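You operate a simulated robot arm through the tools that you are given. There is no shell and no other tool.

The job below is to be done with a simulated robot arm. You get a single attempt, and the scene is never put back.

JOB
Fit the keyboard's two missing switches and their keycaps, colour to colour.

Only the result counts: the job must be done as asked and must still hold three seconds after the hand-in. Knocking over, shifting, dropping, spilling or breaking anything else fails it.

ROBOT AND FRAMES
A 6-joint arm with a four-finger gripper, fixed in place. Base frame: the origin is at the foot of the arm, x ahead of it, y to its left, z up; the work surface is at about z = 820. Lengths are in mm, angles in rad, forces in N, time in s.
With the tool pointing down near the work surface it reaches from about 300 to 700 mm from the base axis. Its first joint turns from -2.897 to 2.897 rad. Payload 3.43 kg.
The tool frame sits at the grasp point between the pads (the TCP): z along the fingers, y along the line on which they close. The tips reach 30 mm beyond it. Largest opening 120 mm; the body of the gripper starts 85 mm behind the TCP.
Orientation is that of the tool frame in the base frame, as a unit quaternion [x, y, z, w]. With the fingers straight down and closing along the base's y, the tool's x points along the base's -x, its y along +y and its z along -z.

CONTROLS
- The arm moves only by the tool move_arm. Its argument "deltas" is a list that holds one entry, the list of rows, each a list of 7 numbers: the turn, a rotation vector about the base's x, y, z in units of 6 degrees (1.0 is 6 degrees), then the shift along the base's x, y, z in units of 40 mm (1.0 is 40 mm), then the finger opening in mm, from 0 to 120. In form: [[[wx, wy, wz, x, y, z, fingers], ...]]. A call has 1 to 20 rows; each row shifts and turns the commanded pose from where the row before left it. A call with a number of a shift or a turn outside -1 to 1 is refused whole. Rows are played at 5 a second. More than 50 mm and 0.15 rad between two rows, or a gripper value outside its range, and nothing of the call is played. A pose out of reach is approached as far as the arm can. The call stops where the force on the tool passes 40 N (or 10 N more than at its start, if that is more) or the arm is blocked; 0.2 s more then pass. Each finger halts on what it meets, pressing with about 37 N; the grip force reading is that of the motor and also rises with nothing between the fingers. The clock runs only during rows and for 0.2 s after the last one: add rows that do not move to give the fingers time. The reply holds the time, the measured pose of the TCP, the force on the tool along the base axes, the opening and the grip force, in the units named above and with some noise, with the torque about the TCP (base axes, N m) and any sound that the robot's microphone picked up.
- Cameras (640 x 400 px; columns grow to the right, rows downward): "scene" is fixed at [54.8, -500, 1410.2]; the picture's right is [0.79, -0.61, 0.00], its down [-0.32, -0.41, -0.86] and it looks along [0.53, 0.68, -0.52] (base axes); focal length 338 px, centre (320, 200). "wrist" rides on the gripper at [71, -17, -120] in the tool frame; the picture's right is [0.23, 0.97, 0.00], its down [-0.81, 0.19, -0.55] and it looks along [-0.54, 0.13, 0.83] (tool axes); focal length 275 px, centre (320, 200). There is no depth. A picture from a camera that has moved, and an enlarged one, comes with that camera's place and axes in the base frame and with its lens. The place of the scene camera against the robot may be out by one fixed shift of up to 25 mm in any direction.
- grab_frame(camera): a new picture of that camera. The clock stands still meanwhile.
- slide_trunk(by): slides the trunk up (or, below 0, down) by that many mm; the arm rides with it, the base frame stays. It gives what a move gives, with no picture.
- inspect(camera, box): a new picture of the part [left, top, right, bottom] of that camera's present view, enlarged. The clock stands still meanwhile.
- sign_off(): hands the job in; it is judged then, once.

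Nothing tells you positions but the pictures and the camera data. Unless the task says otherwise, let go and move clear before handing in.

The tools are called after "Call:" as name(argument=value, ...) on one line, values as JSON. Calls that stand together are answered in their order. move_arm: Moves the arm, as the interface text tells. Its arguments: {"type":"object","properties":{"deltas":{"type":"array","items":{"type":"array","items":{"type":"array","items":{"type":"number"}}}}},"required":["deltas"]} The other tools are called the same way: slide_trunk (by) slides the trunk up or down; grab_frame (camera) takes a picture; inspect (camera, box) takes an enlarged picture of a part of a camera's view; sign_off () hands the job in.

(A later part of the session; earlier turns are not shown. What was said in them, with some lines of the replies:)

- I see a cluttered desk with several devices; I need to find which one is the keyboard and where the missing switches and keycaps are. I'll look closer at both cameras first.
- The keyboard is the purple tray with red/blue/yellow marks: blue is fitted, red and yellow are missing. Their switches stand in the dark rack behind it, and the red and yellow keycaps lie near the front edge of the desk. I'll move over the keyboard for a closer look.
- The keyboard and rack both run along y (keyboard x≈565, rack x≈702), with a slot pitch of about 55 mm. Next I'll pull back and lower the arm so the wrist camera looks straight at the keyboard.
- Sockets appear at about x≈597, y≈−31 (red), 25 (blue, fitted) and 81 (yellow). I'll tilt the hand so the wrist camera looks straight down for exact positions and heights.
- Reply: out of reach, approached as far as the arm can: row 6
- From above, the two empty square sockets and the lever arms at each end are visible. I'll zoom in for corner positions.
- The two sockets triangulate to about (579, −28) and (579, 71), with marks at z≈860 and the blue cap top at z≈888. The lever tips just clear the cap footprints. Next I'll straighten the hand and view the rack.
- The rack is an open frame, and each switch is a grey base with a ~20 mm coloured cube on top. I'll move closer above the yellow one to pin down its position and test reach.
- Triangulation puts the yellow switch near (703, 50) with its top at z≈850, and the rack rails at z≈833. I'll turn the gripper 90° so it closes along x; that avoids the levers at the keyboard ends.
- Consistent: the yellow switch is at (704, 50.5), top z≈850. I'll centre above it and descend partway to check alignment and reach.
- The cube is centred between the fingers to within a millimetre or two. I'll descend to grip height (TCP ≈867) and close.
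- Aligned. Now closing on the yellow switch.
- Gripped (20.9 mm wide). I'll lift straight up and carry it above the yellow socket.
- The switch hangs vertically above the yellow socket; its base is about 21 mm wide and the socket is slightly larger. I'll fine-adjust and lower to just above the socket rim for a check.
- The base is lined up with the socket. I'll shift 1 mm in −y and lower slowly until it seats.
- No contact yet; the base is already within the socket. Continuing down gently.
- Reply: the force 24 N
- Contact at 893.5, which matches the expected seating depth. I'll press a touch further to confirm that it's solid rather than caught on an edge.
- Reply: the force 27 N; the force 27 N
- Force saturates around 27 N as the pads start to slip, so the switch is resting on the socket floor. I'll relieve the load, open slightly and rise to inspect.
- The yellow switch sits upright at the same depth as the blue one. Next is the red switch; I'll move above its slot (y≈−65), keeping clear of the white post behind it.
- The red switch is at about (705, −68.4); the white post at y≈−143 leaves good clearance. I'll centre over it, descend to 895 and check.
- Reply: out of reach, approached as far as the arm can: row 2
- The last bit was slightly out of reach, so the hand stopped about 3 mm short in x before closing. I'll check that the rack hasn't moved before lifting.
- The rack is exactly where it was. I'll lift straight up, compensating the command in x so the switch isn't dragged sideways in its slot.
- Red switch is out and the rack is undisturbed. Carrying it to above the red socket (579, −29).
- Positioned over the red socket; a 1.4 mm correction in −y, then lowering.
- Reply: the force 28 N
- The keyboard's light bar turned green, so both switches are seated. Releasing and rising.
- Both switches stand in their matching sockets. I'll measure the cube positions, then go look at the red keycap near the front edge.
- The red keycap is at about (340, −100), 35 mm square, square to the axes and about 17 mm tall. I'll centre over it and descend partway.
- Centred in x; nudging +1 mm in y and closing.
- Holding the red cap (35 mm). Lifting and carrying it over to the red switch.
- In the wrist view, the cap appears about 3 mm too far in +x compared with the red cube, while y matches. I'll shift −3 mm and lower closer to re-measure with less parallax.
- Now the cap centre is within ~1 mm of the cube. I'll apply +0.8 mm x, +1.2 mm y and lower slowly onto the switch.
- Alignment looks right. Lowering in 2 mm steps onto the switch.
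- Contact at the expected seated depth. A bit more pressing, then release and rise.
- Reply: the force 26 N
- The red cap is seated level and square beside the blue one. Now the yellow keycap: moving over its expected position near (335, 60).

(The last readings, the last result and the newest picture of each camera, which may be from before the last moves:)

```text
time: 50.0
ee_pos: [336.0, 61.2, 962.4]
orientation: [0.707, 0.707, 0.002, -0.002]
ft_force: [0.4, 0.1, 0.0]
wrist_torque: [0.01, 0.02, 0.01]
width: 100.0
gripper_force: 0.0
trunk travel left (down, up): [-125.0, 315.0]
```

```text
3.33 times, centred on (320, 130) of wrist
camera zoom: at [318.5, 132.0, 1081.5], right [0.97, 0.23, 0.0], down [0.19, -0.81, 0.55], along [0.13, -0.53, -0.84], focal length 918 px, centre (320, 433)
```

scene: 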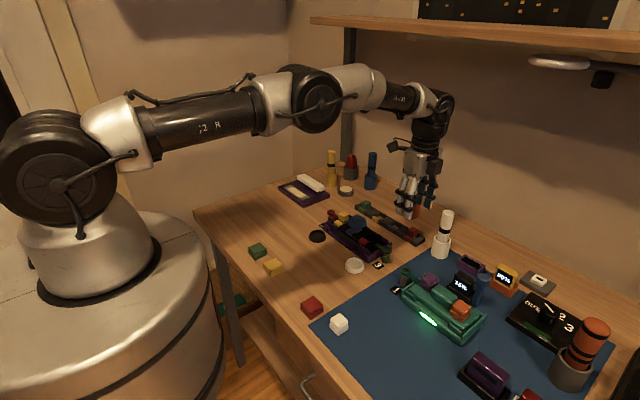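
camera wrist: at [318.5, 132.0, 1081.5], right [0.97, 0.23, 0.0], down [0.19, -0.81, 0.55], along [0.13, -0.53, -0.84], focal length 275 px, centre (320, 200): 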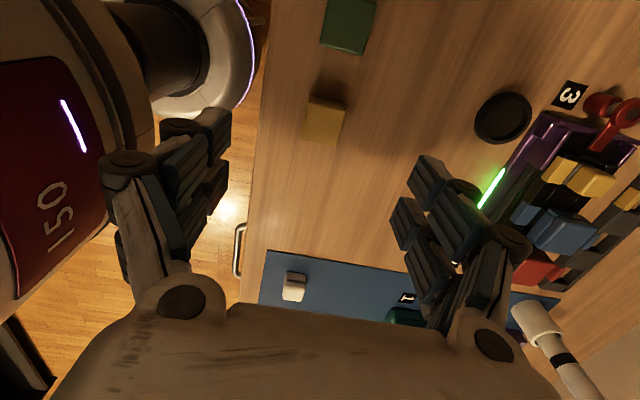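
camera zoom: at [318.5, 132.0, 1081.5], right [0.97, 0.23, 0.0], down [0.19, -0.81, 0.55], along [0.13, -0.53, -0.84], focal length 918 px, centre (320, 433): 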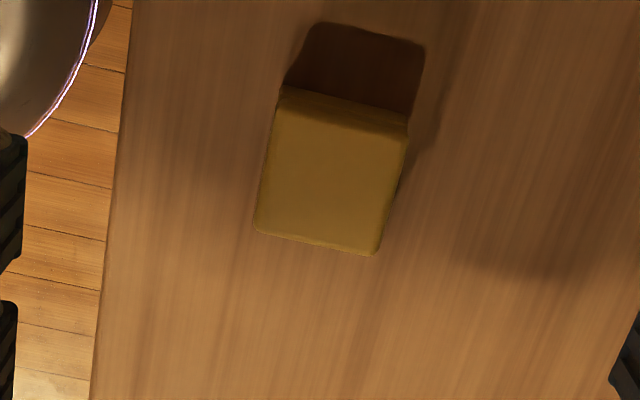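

The yellow cap is at about (340, 56), square to the axes. Centring and descending.

Call:
move_arm(deltas=[[[0, 0, 0, 0.11, -0.125, -0.3, 80], [0, 0, 0, 0, 0, -0.6, 70], [0, 0, 0, 0, 0, -0.6, 60], [0, 0, 0, 0, 0, 0, 60], [0, 0, 0, 0, 0, 0, 60]]])

Call:
inspect(camera="wrist", box=[240, 80, 400, 200])

```text
time: 51.2
ee_pos: [340.4, 55.4, 902.7]
orientation: [0.707, 0.707, 0.002, -0.002]
ft_force: [-0.2, -0.8, -0.9]
wrist_torque: [0.0, 0.02, -0.02]
width: 59.9
gripper_force: 0.0
trunk travel left (down, up): [-125.0, 315.0]
```

```text
3.33 times, centred on (320, 140) of wrist
camera zoom: at [323.2, 126.2, 1022.8], right [0.97, 0.23, 0.0], down [0.19, -0.81, 0.55], along [0.13, -0.53, -0.84], focal length 918 px, centre (320, 400)
```

zoom: 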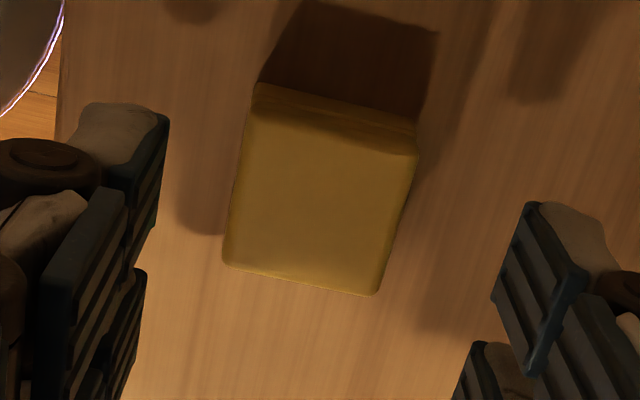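

Call:
move_arm(deltas=[[[0, 0, 0, 0, 0.015, -0.5, 60], [0, 0, 0, 0, 0, -0.5, 60], [0, 0, 0, 0, 0, -0.22, 55], [0, 0, 0, 0, 0, 0, 55], [0, 0, 0, 0, 0, 0, 55]]])

Call:
inspect(camera="wrist", box=[240, 100, 400, 220])

```text
time: 52.4
ee_pos: [341.5, 53.5, 859.7]
orientation: [0.706, 0.708, 0.0, 0.0]
ft_force: [0.6, 0.0, -0.5]
wrist_torque: [0.01, 0.02, -0.01]
width: 55.2
gripper_force: 0.0
out of reach, approached as far as the arm can: row 3
trunk travel left (down, up): [-125.0, 315.0]
```

```text
3.33 times, centred on (320, 160) of wrist
camera zoom: at [324.2, 125.7, 978.5], right [0.97, 0.23, 0.0], down [0.19, -0.81, 0.55], along [0.13, -0.54, -0.83], focal length 918 px, centre (320, 333)
```

zoom: 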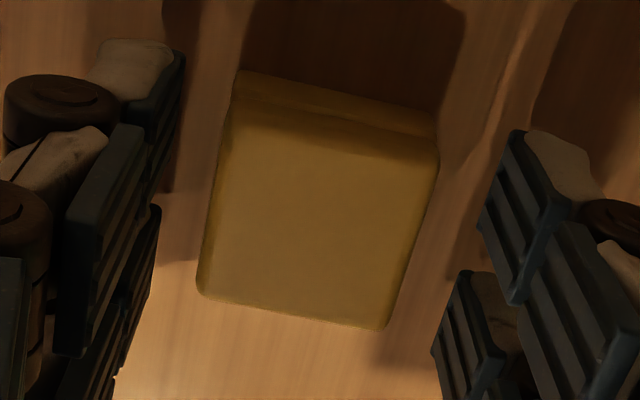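

The arm hit its inner reach limit about 6 mm short (yellow cap is close to the base). I'll raise the trunk, which lifts the shoulder and should give more room, then descend again.

Call:
slide_trunk(by=60)

Call:
grab_frame(camera="wrist")

```text
time: 53.4
ee_pos: [341.9, 54.0, 918.4]
orientation: [0.707, 0.707, -0.001, 0.001]
ft_force: [-0.2, 0.7, 0.2]
wrist_torque: [0.03, -0.01, 0.02]
width: 55.2
gripper_force: 0.0
trunk travel left (down, up): [-185.0, 255.0]
```

```text
taken
camera wrist: at [324.2, 125.7, 1038.5], right [0.97, 0.23, 0.0], down [0.19, -0.81, 0.55], along [0.13, -0.54, -0.83], focal length 275 px, centre (320, 200)
```

wrist: 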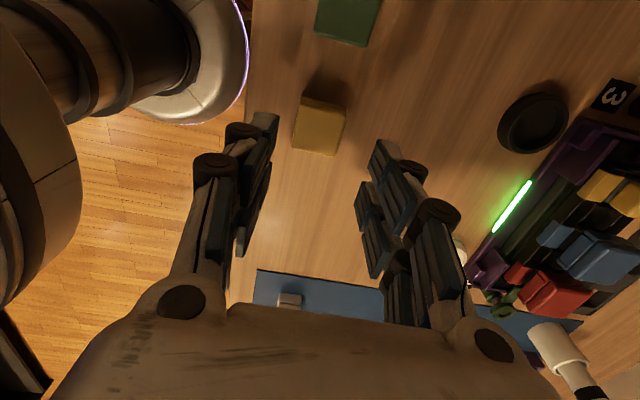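

Call:
move_arm(deltas=[[[0, 0, 0, -0.03, 0.04, -0.4, 55], [0, 0, 0, 0, 0, -0.4, 55], [0, 0, 0, 0, 0, -0.4, 55], [0, 0, 0, 0, 0, -0.2, 55], [0, 0, 0, 0, 0, 0, 55], [0, 0, 0, 0, 0, 0, 55]]])

Call:
inspect(camera="wrist", box=[240, 100, 400, 220])

```text
time: 54.8
ee_pos: [339.3, 56.3, 864.5]
orientation: [0.707, 0.708, 0.0, 0.0]
ft_force: [0.6, 0.2, -0.5]
wrist_torque: [0.02, 0.03, -0.01]
width: 54.9
gripper_force: 0.1
trunk travel left (down, up): [-185.0, 255.0]
```

```text
3.33 times, centred on (320, 160) of wrist
camera zoom: at [322.0, 127.6, 983.2], right [0.97, 0.23, 0.0], down [0.19, -0.81, 0.55], along [0.13, -0.54, -0.83], focal length 918 px, centre (320, 333)
```

zoom: 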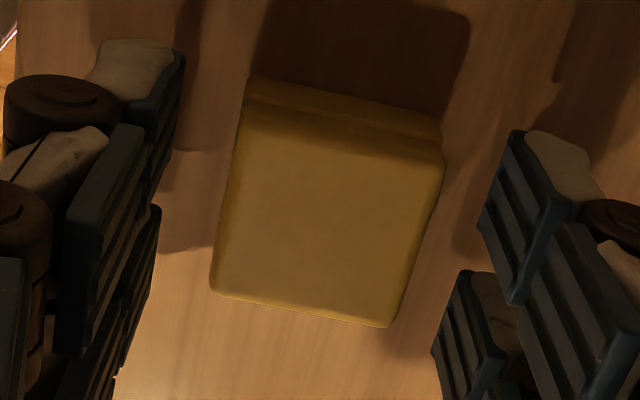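

Call:
move_arm(deltas=[[[0, 0, 0, 0.01, -0.015, -0.12, 55], [0, 0, 0, 0, 0, -0.1, 55], [0, 0, 0, 0, 0, 0, 55], [0, 0, 0, 0, 0, 0, 55]]])

Call:
inspect(camera="wrist", box=[240, 100, 400, 220])

```text
time: 55.8
ee_pos: [340.5, 55.5, 854.9]
orientation: [0.708, 0.707, -0.001, -0.001]
ft_force: [0.7, 0.1, -0.8]
wrist_torque: [-0.05, -0.02, 0.0]
width: 54.6
gripper_force: 0.1
trunk travel left (down, up): [-185.0, 255.0]
```

```text
3.33 times, centred on (320, 160) of wrist
camera zoom: at [323.1, 126.4, 974.1], right [0.97, 0.23, 0.0], down [0.19, -0.81, 0.55], along [0.13, -0.54, -0.83], focal length 918 px, centre (320, 333)
```

zoom: 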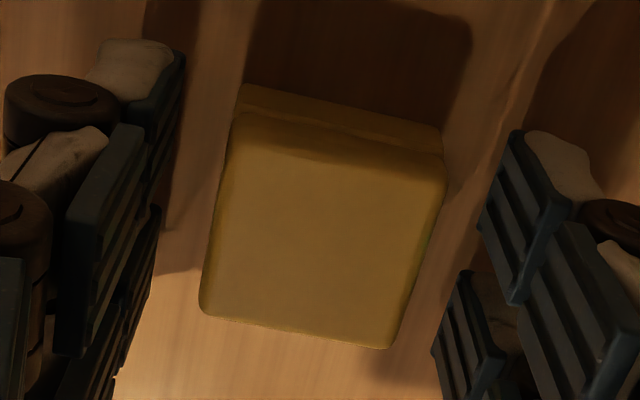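

The trunk move worked (TCP 854.9). Closing on the yellow cap.

Call:
move_arm(deltas=[[[0, 0, 0, 0, 0.01, 0, 55], [0, 0, 0, 0, 0, 0, 40], [0, 0, 0, 0, 0, 0, 28], [0, 0, 0, 0, 0, 0, 28], [0, 0, 0, 0, 0, 0, 28], [0, 0, 0, 0, 0, 0, 28]]])

Call:
inspect(camera="wrist", box=[240, 100, 400, 220])

```text
time: 57.2
ee_pos: [340.6, 56.1, 856.2]
orientation: [0.707, 0.707, 0.0, 0.0]
ft_force: [0.1, 0.0, 1.7]
wrist_torque: [0.02, 0.03, 0.0]
width: 35.1
gripper_force: 37.1
trunk travel left (down, up): [-185.0, 255.0]
```

```text
3.33 times, centred on (320, 160) of wrist
camera zoom: at [323.0, 127.2, 974.3], right [0.97, 0.23, 0.0], down [0.19, -0.81, 0.55], along [0.13, -0.54, -0.83], focal length 918 px, centre (320, 333)
```

zoom: 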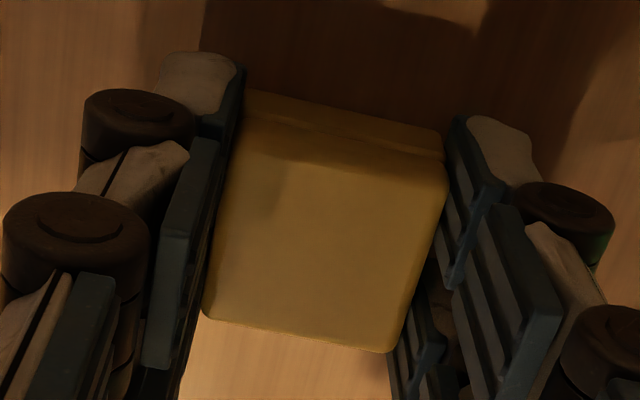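

Yellow cap held (35.1 mm). Lifting and carrying it over the yellow switch.

Call:
move_arm(deltas=[[[0, 0, 0, 0, 0, 0.5, 28], [0, 0, 0, 0, 0, 0.85, 28], [0, 0, 0, 0, 0, 0.9, 28], [0, 0, 0, 0.844, 0.05, 0, 28], [0, 0, 0, 0.844, 0.05, 0, 28], [0, 0, 0, 0.844, 0.05, 0, 28], [0, 0, 0, 0.844, 0.05, 0, 28], [0, 0, 0, 0.844, 0.05, 0, 28], [0, 0, 0, 0.844, 0.05, 0, 28], [0, 0, 0, 0.844, 0.05, 0, 28], [0, 0, 0, 0, 0, 0, 28], [0, 0, 0, 0, 0, 0, 28]]])

Call:
inspect(camera="wrist", box=[260, 80, 380, 170])

Call:
inspect(camera="scene", box=[320, 170, 410, 260])

```text
time: 59.8
ee_pos: [577.9, 71.7, 944.3]
orientation: [0.707, 0.707, 0.0, 0.0]
ft_force: [-0.4, -0.2, 0.0]
wrist_torque: [-0.02, 0.04, 0.0]
width: 35.2
gripper_force: 37.3
trunk travel left (down, up): [-185.0, 255.0]
```

```text
4.44 times, centred on (320, 125) of wrist
camera zoom: at [559.6, 142.5, 1063.7], right [0.97, 0.23, 0.0], down [0.19, -0.81, 0.55], along [0.13, -0.54, -0.83], focal length 1224 px, centre (320, 533)
```

zoom: 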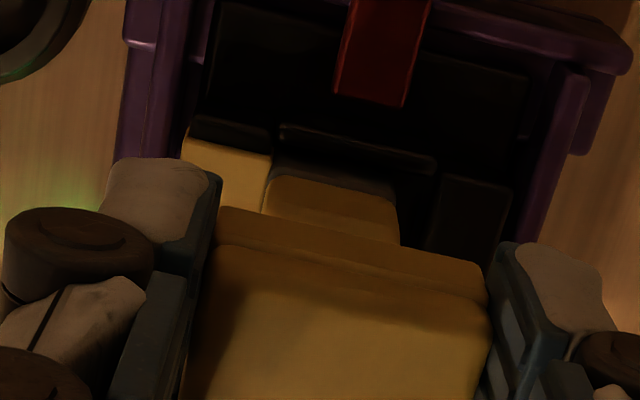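

```text
4.44 times, centred on (365, 215) of scene
camera zoom: at [54.8, -500.0, 1410.2], right [0.79, -0.61, 0.0], down [-0.32, -0.41, -0.86], along [0.53, 0.68, -0.52], focal length 1501 px, centre (120, 133)
```

zoom: 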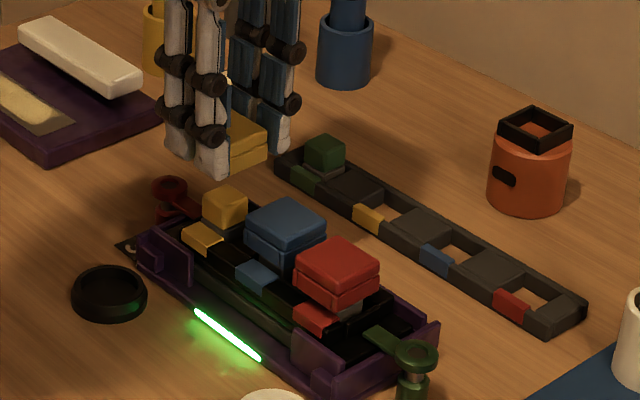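

Measured: the cap needs about −0.5 mm in x and −1.5 mm in y. Applying that and lowering closer to re-check.

Call:
move_arm(deltas=[[[0, 0, 0, -0.012, -0.037, -0.25, 28], [0, 0, 0, 0, 0, -0.23, 28], [0, 0, 0, 0, 0, 0, 28], [0, 0, 0, 0, 0, 0, 28]]])

Call:
inspect(camera="wrist", box=[260, 90, 380, 170])

Call:
inspect(camera="scene", box=[330, 190, 390, 240])

```text
time: 60.8
ee_pos: [576.6, 68.8, 925.9]
orientation: [0.707, 0.707, 0.0, 0.0]
ft_force: [-0.3, 0.0, 0.2]
wrist_torque: [0.03, -0.02, 0.0]
width: 34.9
gripper_force: 36.9
trunk travel left (down, up): [-185.0, 255.0]
```

```text
5.00 times, centred on (320, 130) of wrist
camera zoom: at [558.9, 140.0, 1044.5], right [0.97, 0.23, 0.0], down [0.19, -0.81, 0.55], along [0.13, -0.54, -0.83], focal length 1376 px, centre (320, 550)
```

zoom: 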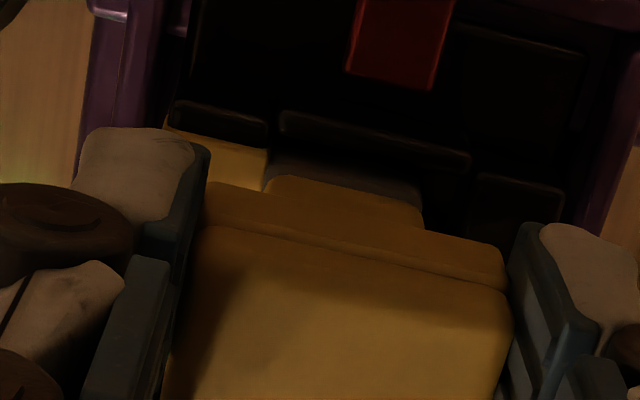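

```text
8.00 times, centred on (360, 215) of scene
camera zoom: at [54.8, -500.0, 1410.2], right [0.79, -0.61, 0.0], down [-0.32, -0.41, -0.86], along [0.53, 0.68, -0.52], focal length 2702 px, centre (0, 80)
```

zoom: 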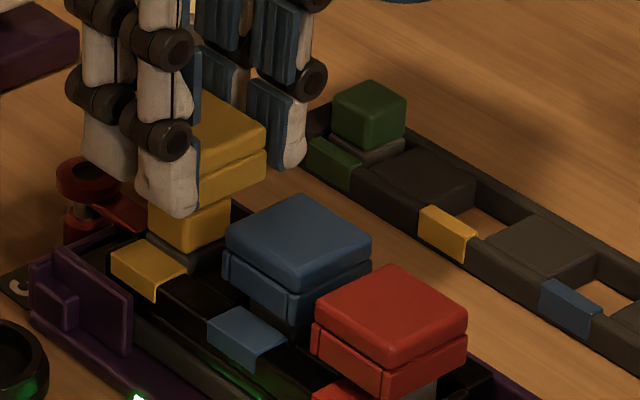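

Nearly identical geometry to the red cap at this stage; the same small correction (+0.8 mm x, +1 mm y) applies. Lowering stepwise.

Call:
move_arm(deltas=[[[0, 0, 0, 0.02, 0.025, 0, 28], [0, 0, 0, 0, 0, -0.15, 28], [0, 0, 0, 0, 0, -0.1, 28], [0, 0, 0, 0, 0, 0, 28], [0, 0, 0, 0, 0, 0, 28]]])

Call:
inspect(camera="wrist", box=[260, 90, 380, 170])

Call:
inspect(camera="scene", box=[330, 190, 390, 240])

```text
time: 62.0
ee_pos: [578.1, 68.4, 915.5]
orientation: [0.707, 0.707, 0.0, 0.0]
ft_force: [-0.1, 0.1, 0.0]
wrist_torque: [0.04, -0.04, 0.05]
width: 34.8
gripper_force: 36.5
trunk travel left (down, up): [-185.0, 255.0]
```

```text
5.00 times, centred on (320, 130) of wrist
camera zoom: at [561.0, 140.7, 1034.6], right [0.97, 0.23, 0.0], down [0.19, -0.81, 0.55], along [0.13, -0.54, -0.83], focal length 1376 px, centre (320, 550)
```

zoom: 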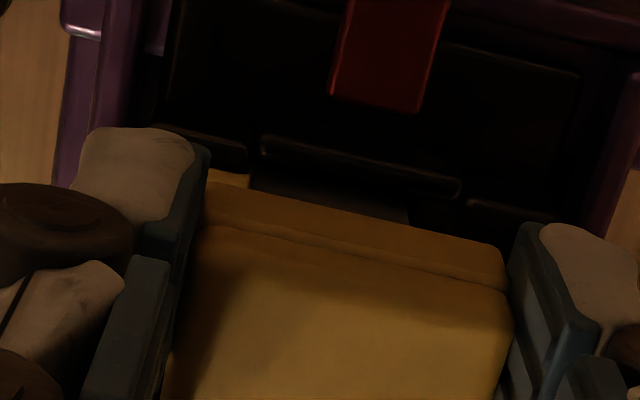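

```text
8.00 times, centred on (360, 215) of scene
camera zoom: at [54.8, -500.0, 1410.2], right [0.79, -0.61, 0.0], down [-0.32, -0.41, -0.86], along [0.53, 0.68, -0.52], focal length 2702 px, centre (0, 80)
```

zoom: 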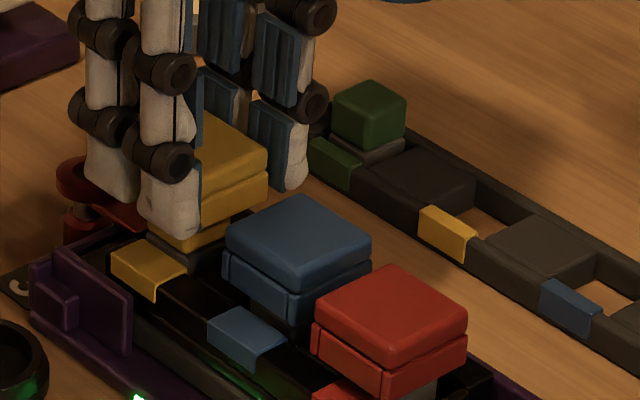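

The hand drifted about +1.7 mm in x on that step; correcting before touching down.

Call:
move_arm(deltas=[[[0, 0, 0, -0.035, 0.005, 0, 28], [0, 0, 0, 0, 0, 0, 28], [0, 0, 0, 0, 0, 0, 28]]])

Call:
inspect(camera="wrist", box=[260, 90, 380, 170])

```text
time: 62.8
ee_pos: [576.3, 69.7, 915.5]
orientation: [0.707, 0.707, 0.0, 0.0]
ft_force: [-0.1, -0.6, -0.3]
wrist_torque: [0.01, 0.01, 0.0]
width: 34.8
gripper_force: 36.3
trunk travel left (down, up): [-185.0, 255.0]
```

```text
5.00 times, centred on (320, 130) of wrist
camera zoom: at [559.1, 141.3, 1034.7], right [0.97, 0.23, 0.0], down [0.19, -0.81, 0.55], along [0.13, -0.54, -0.83], focal length 1376 px, centre (320, 550)
```

zoom: 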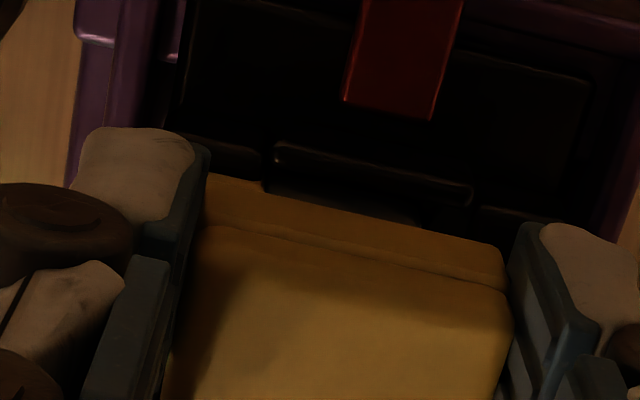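

Call:
move_arm(deltas=[[[0, 0, 0, 0, 0, -0.05, 28], [0, 0, 0, 0, 0, -0.05, 28], [0, 0, 0, 0, 0, -0.05, 28], [0, 0, 0, 0, 0, 0, 28]]])

Call:
inspect(camera="scene", box=[330, 190, 390, 240])

```text
time: 63.8
ee_pos: [576.3, 68.7, 908.7]
orientation: [0.707, 0.707, -0.001, 0.0]
ft_force: [0.3, 0.0, 0.4]
wrist_torque: [0.01, 0.0, 0.0]
width: 35.0
gripper_force: 36.7
trunk travel left (down, up): [-185.0, 255.0]
```

```text
8.00 times, centred on (360, 215) of scene
camera zoom: at [54.8, -500.0, 1410.2], right [0.79, -0.61, 0.0], down [-0.32, -0.41, -0.86], along [0.53, 0.68, -0.52], focal length 2702 px, centre (0, 80)
```

zoom: 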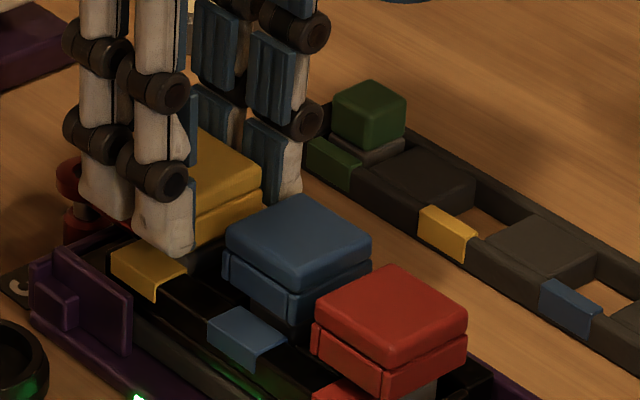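

The cube is entering the cap without resistance. Continuing to contact.

Call:
move_arm(deltas=[[[0, 0, 0, 0, 0, -0.05, 28], [0, 0, 0, 0, 0, -0.05, 28], [0, 0, 0, 0, 0, -0.04, 28], [0, 0, 0, 0, 0, 0, 28]]])

Call:
inspect(camera="scene", box=[330, 190, 390, 240])

```text
time: 64.8
ee_pos: [576.3, 70.3, 905.5]
orientation: [0.707, 0.707, 0.0, 0.002]
ft_force: [0.1, 0.1, 8.2]
wrist_torque: [0.03, -0.02, -0.03]
width: 34.9
gripper_force: 36.7
trunk travel left (down, up): [-185.0, 255.0]
```

```text
8.00 times, centred on (360, 215) of scene
camera zoom: at [54.8, -500.0, 1410.2], right [0.79, -0.61, 0.0], down [-0.32, -0.41, -0.86], along [0.53, 0.68, -0.52], focal length 2702 px, centre (0, 80)
```

zoom: 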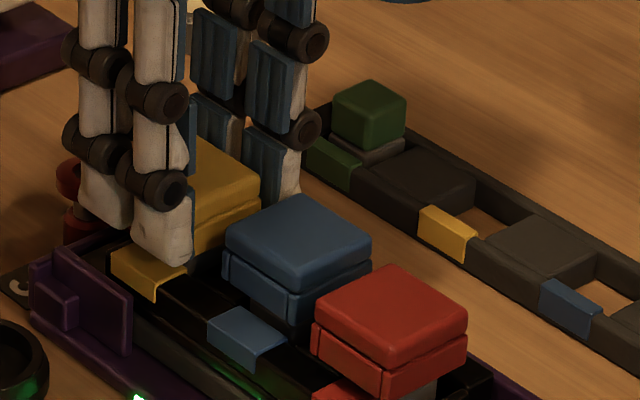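

Contact at the expected depth (8 N). Pressing a bit more to seat it.

Call:
move_arm(deltas=[[[0, 0, 0, 0, 0, -0.04, 28], [0, 0, 0, 0, 0, -0.02, 28], [0, 0, 0, 0, 0, 0, 28]]])

Call:
inspect(camera="scene", box=[330, 190, 390, 240])

```text
time: 65.6
ee_pos: [576.5, 68.9, 902.4]
orientation: [0.707, 0.707, 0.002, 0.002]
ft_force: [-0.2, 2.1, 24.5]
wrist_torque: [0.08, 0.0, 0.02]
width: 35.3
gripper_force: 37.1
trunk travel left (down, up): [-185.0, 255.0]
```

```text
8.00 times, centred on (360, 215) of scene
camera zoom: at [54.8, -500.0, 1410.2], right [0.79, -0.61, 0.0], down [-0.32, -0.41, -0.86], along [0.53, 0.68, -0.52], focal length 2702 px, centre (0, 80)
```

zoom: 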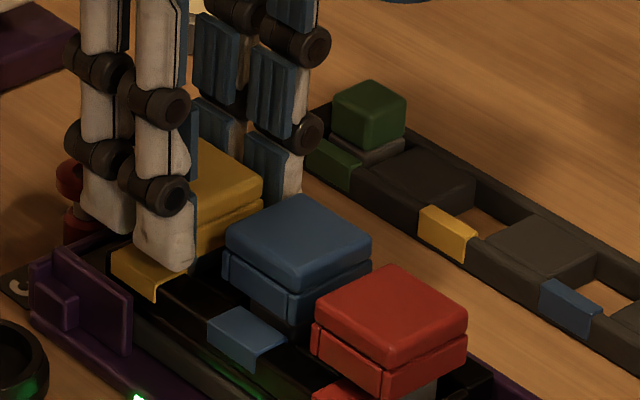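

Seated. Releasing carefully and rising clear.

Call:
move_arm(deltas=[[[0, 0, 0, 0, 0, 0.06, 28], [0, 0, 0, 0, 0, 0, 38], [0, 0, 0, 0, 0, 0, 46], [0, 0, 0, 0, 0, 0.2, 46], [0, 0, 0, 0, 0, 0.8, 50], [0, 0, 0, 0, 0, 0.8, 80], [0, 0, 0, 0, 0.5, 0.5, 100], [0, 0, 0, -0.8, 0, 0.5, 100], [0, 0, 0, -0.8, 0, 0, 100], [0, 0, 0, 0, 0, 0, 100]]])

Call:
inspect(camera="scene", box=[330, 195, 400, 255])

Call:
grab_frame(camera="wrist")

Call:
grab_frame(camera="scene")

```text
time: 67.8
ee_pos: [513.0, 88.5, 1014.2]
orientation: [0.708, 0.706, -0.001, 0.0]
ft_force: [-0.8, -0.3, 0.0]
wrist_torque: [0.0, 0.0, -0.04]
width: 99.8
gripper_force: 0.1
trunk travel left (down, up): [-185.0, 255.0]
```

```text
6.67 times, centred on (365, 225) of scene
camera zoom: at [54.8, -500.0, 1410.2], right [0.79, -0.61, 0.0], down [-0.32, -0.41, -0.86], along [0.53, 0.68, -0.52], focal length 2252 px, centre (20, 33)
```

zoom: 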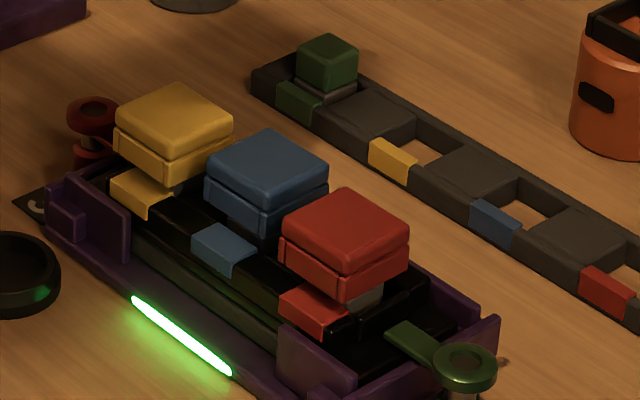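

```text
taken
camera wrist: at [494.8, 160.8, 1134.3], right [0.97, 0.23, 0.0], down [0.19, -0.81, 0.55], along [0.13, -0.54, -0.83], focal length 275 px, centre (320, 200)
```

wrist: 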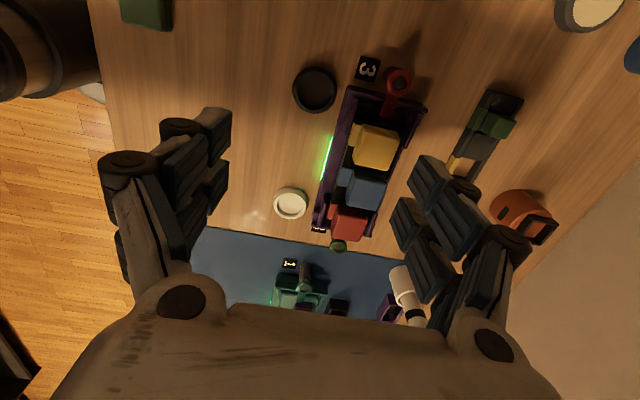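

```text
taken
```

scene: 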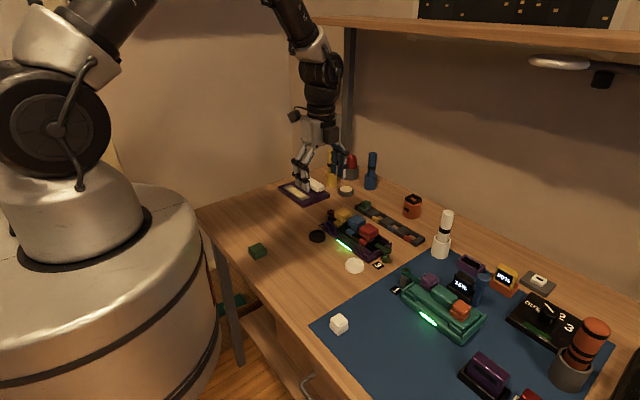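

Call:
inspect(camera="scene", box=[335, 200, 380, 240])

Call:
inspect(camera="wrist", box=[300, 60, 440, 260])

```text
10.00 times, centred on (358, 220) of scene
camera zoom: at [54.8, -500.0, 1410.2], right [0.79, -0.61, 0.0], down [-0.32, -0.41, -0.86], along [0.53, 0.68, -0.52], focal length 3378 px, centre (-55, 0)
```

zoom: 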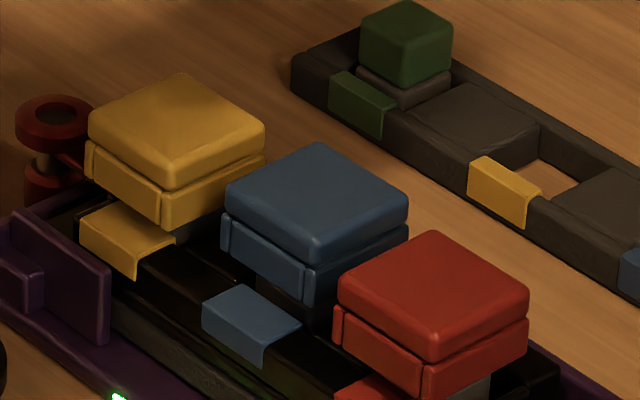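

```text
2.00 times, centred on (370, 160) of wrist
camera zoom: at [494.8, 160.8, 1134.3], right [0.97, 0.23, 0.0], down [0.19, -0.81, 0.55], along [0.13, -0.54, -0.83], focal length 551 px, centre (220, 280)
```

zoom: 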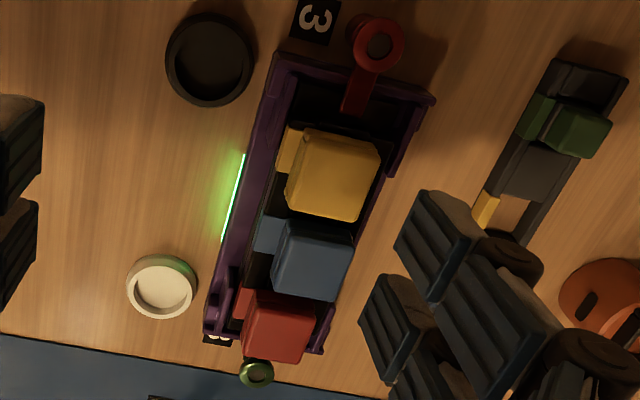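

All three caps sit level in a row, with red on red and yellow on yellow. The light bar is green, everything else is where it was, and the hand is clear. Handing in.

Call:
sign_off()

```text
The job is handed in.
```

I fitted both missing switches and their keycaps on the purple keyboard, red in red and yellow in yellow, and handed the job in. I don't have the verdict.

- **Switches:** both went down to the socket floor, at the same depth as the blue one that was already fitted. The keyboard's light bar turned green when the second one seated and stayed green.
- **Keycaps:** both met the switch at the expected height. They sit level and square beside the blue cap, perhaps 1–2 mm closer to the colour marks than it does.
- **Everything else:** the rack, levers and other items look unmoved in the last pictures. I gripped the red switch at the edge of the arm's reach, about 3 mm off centre. The rack looked the same before and after in the pictures.
- **Trunk:** I raised it 60 mm to reach the yellow cap and left it there.
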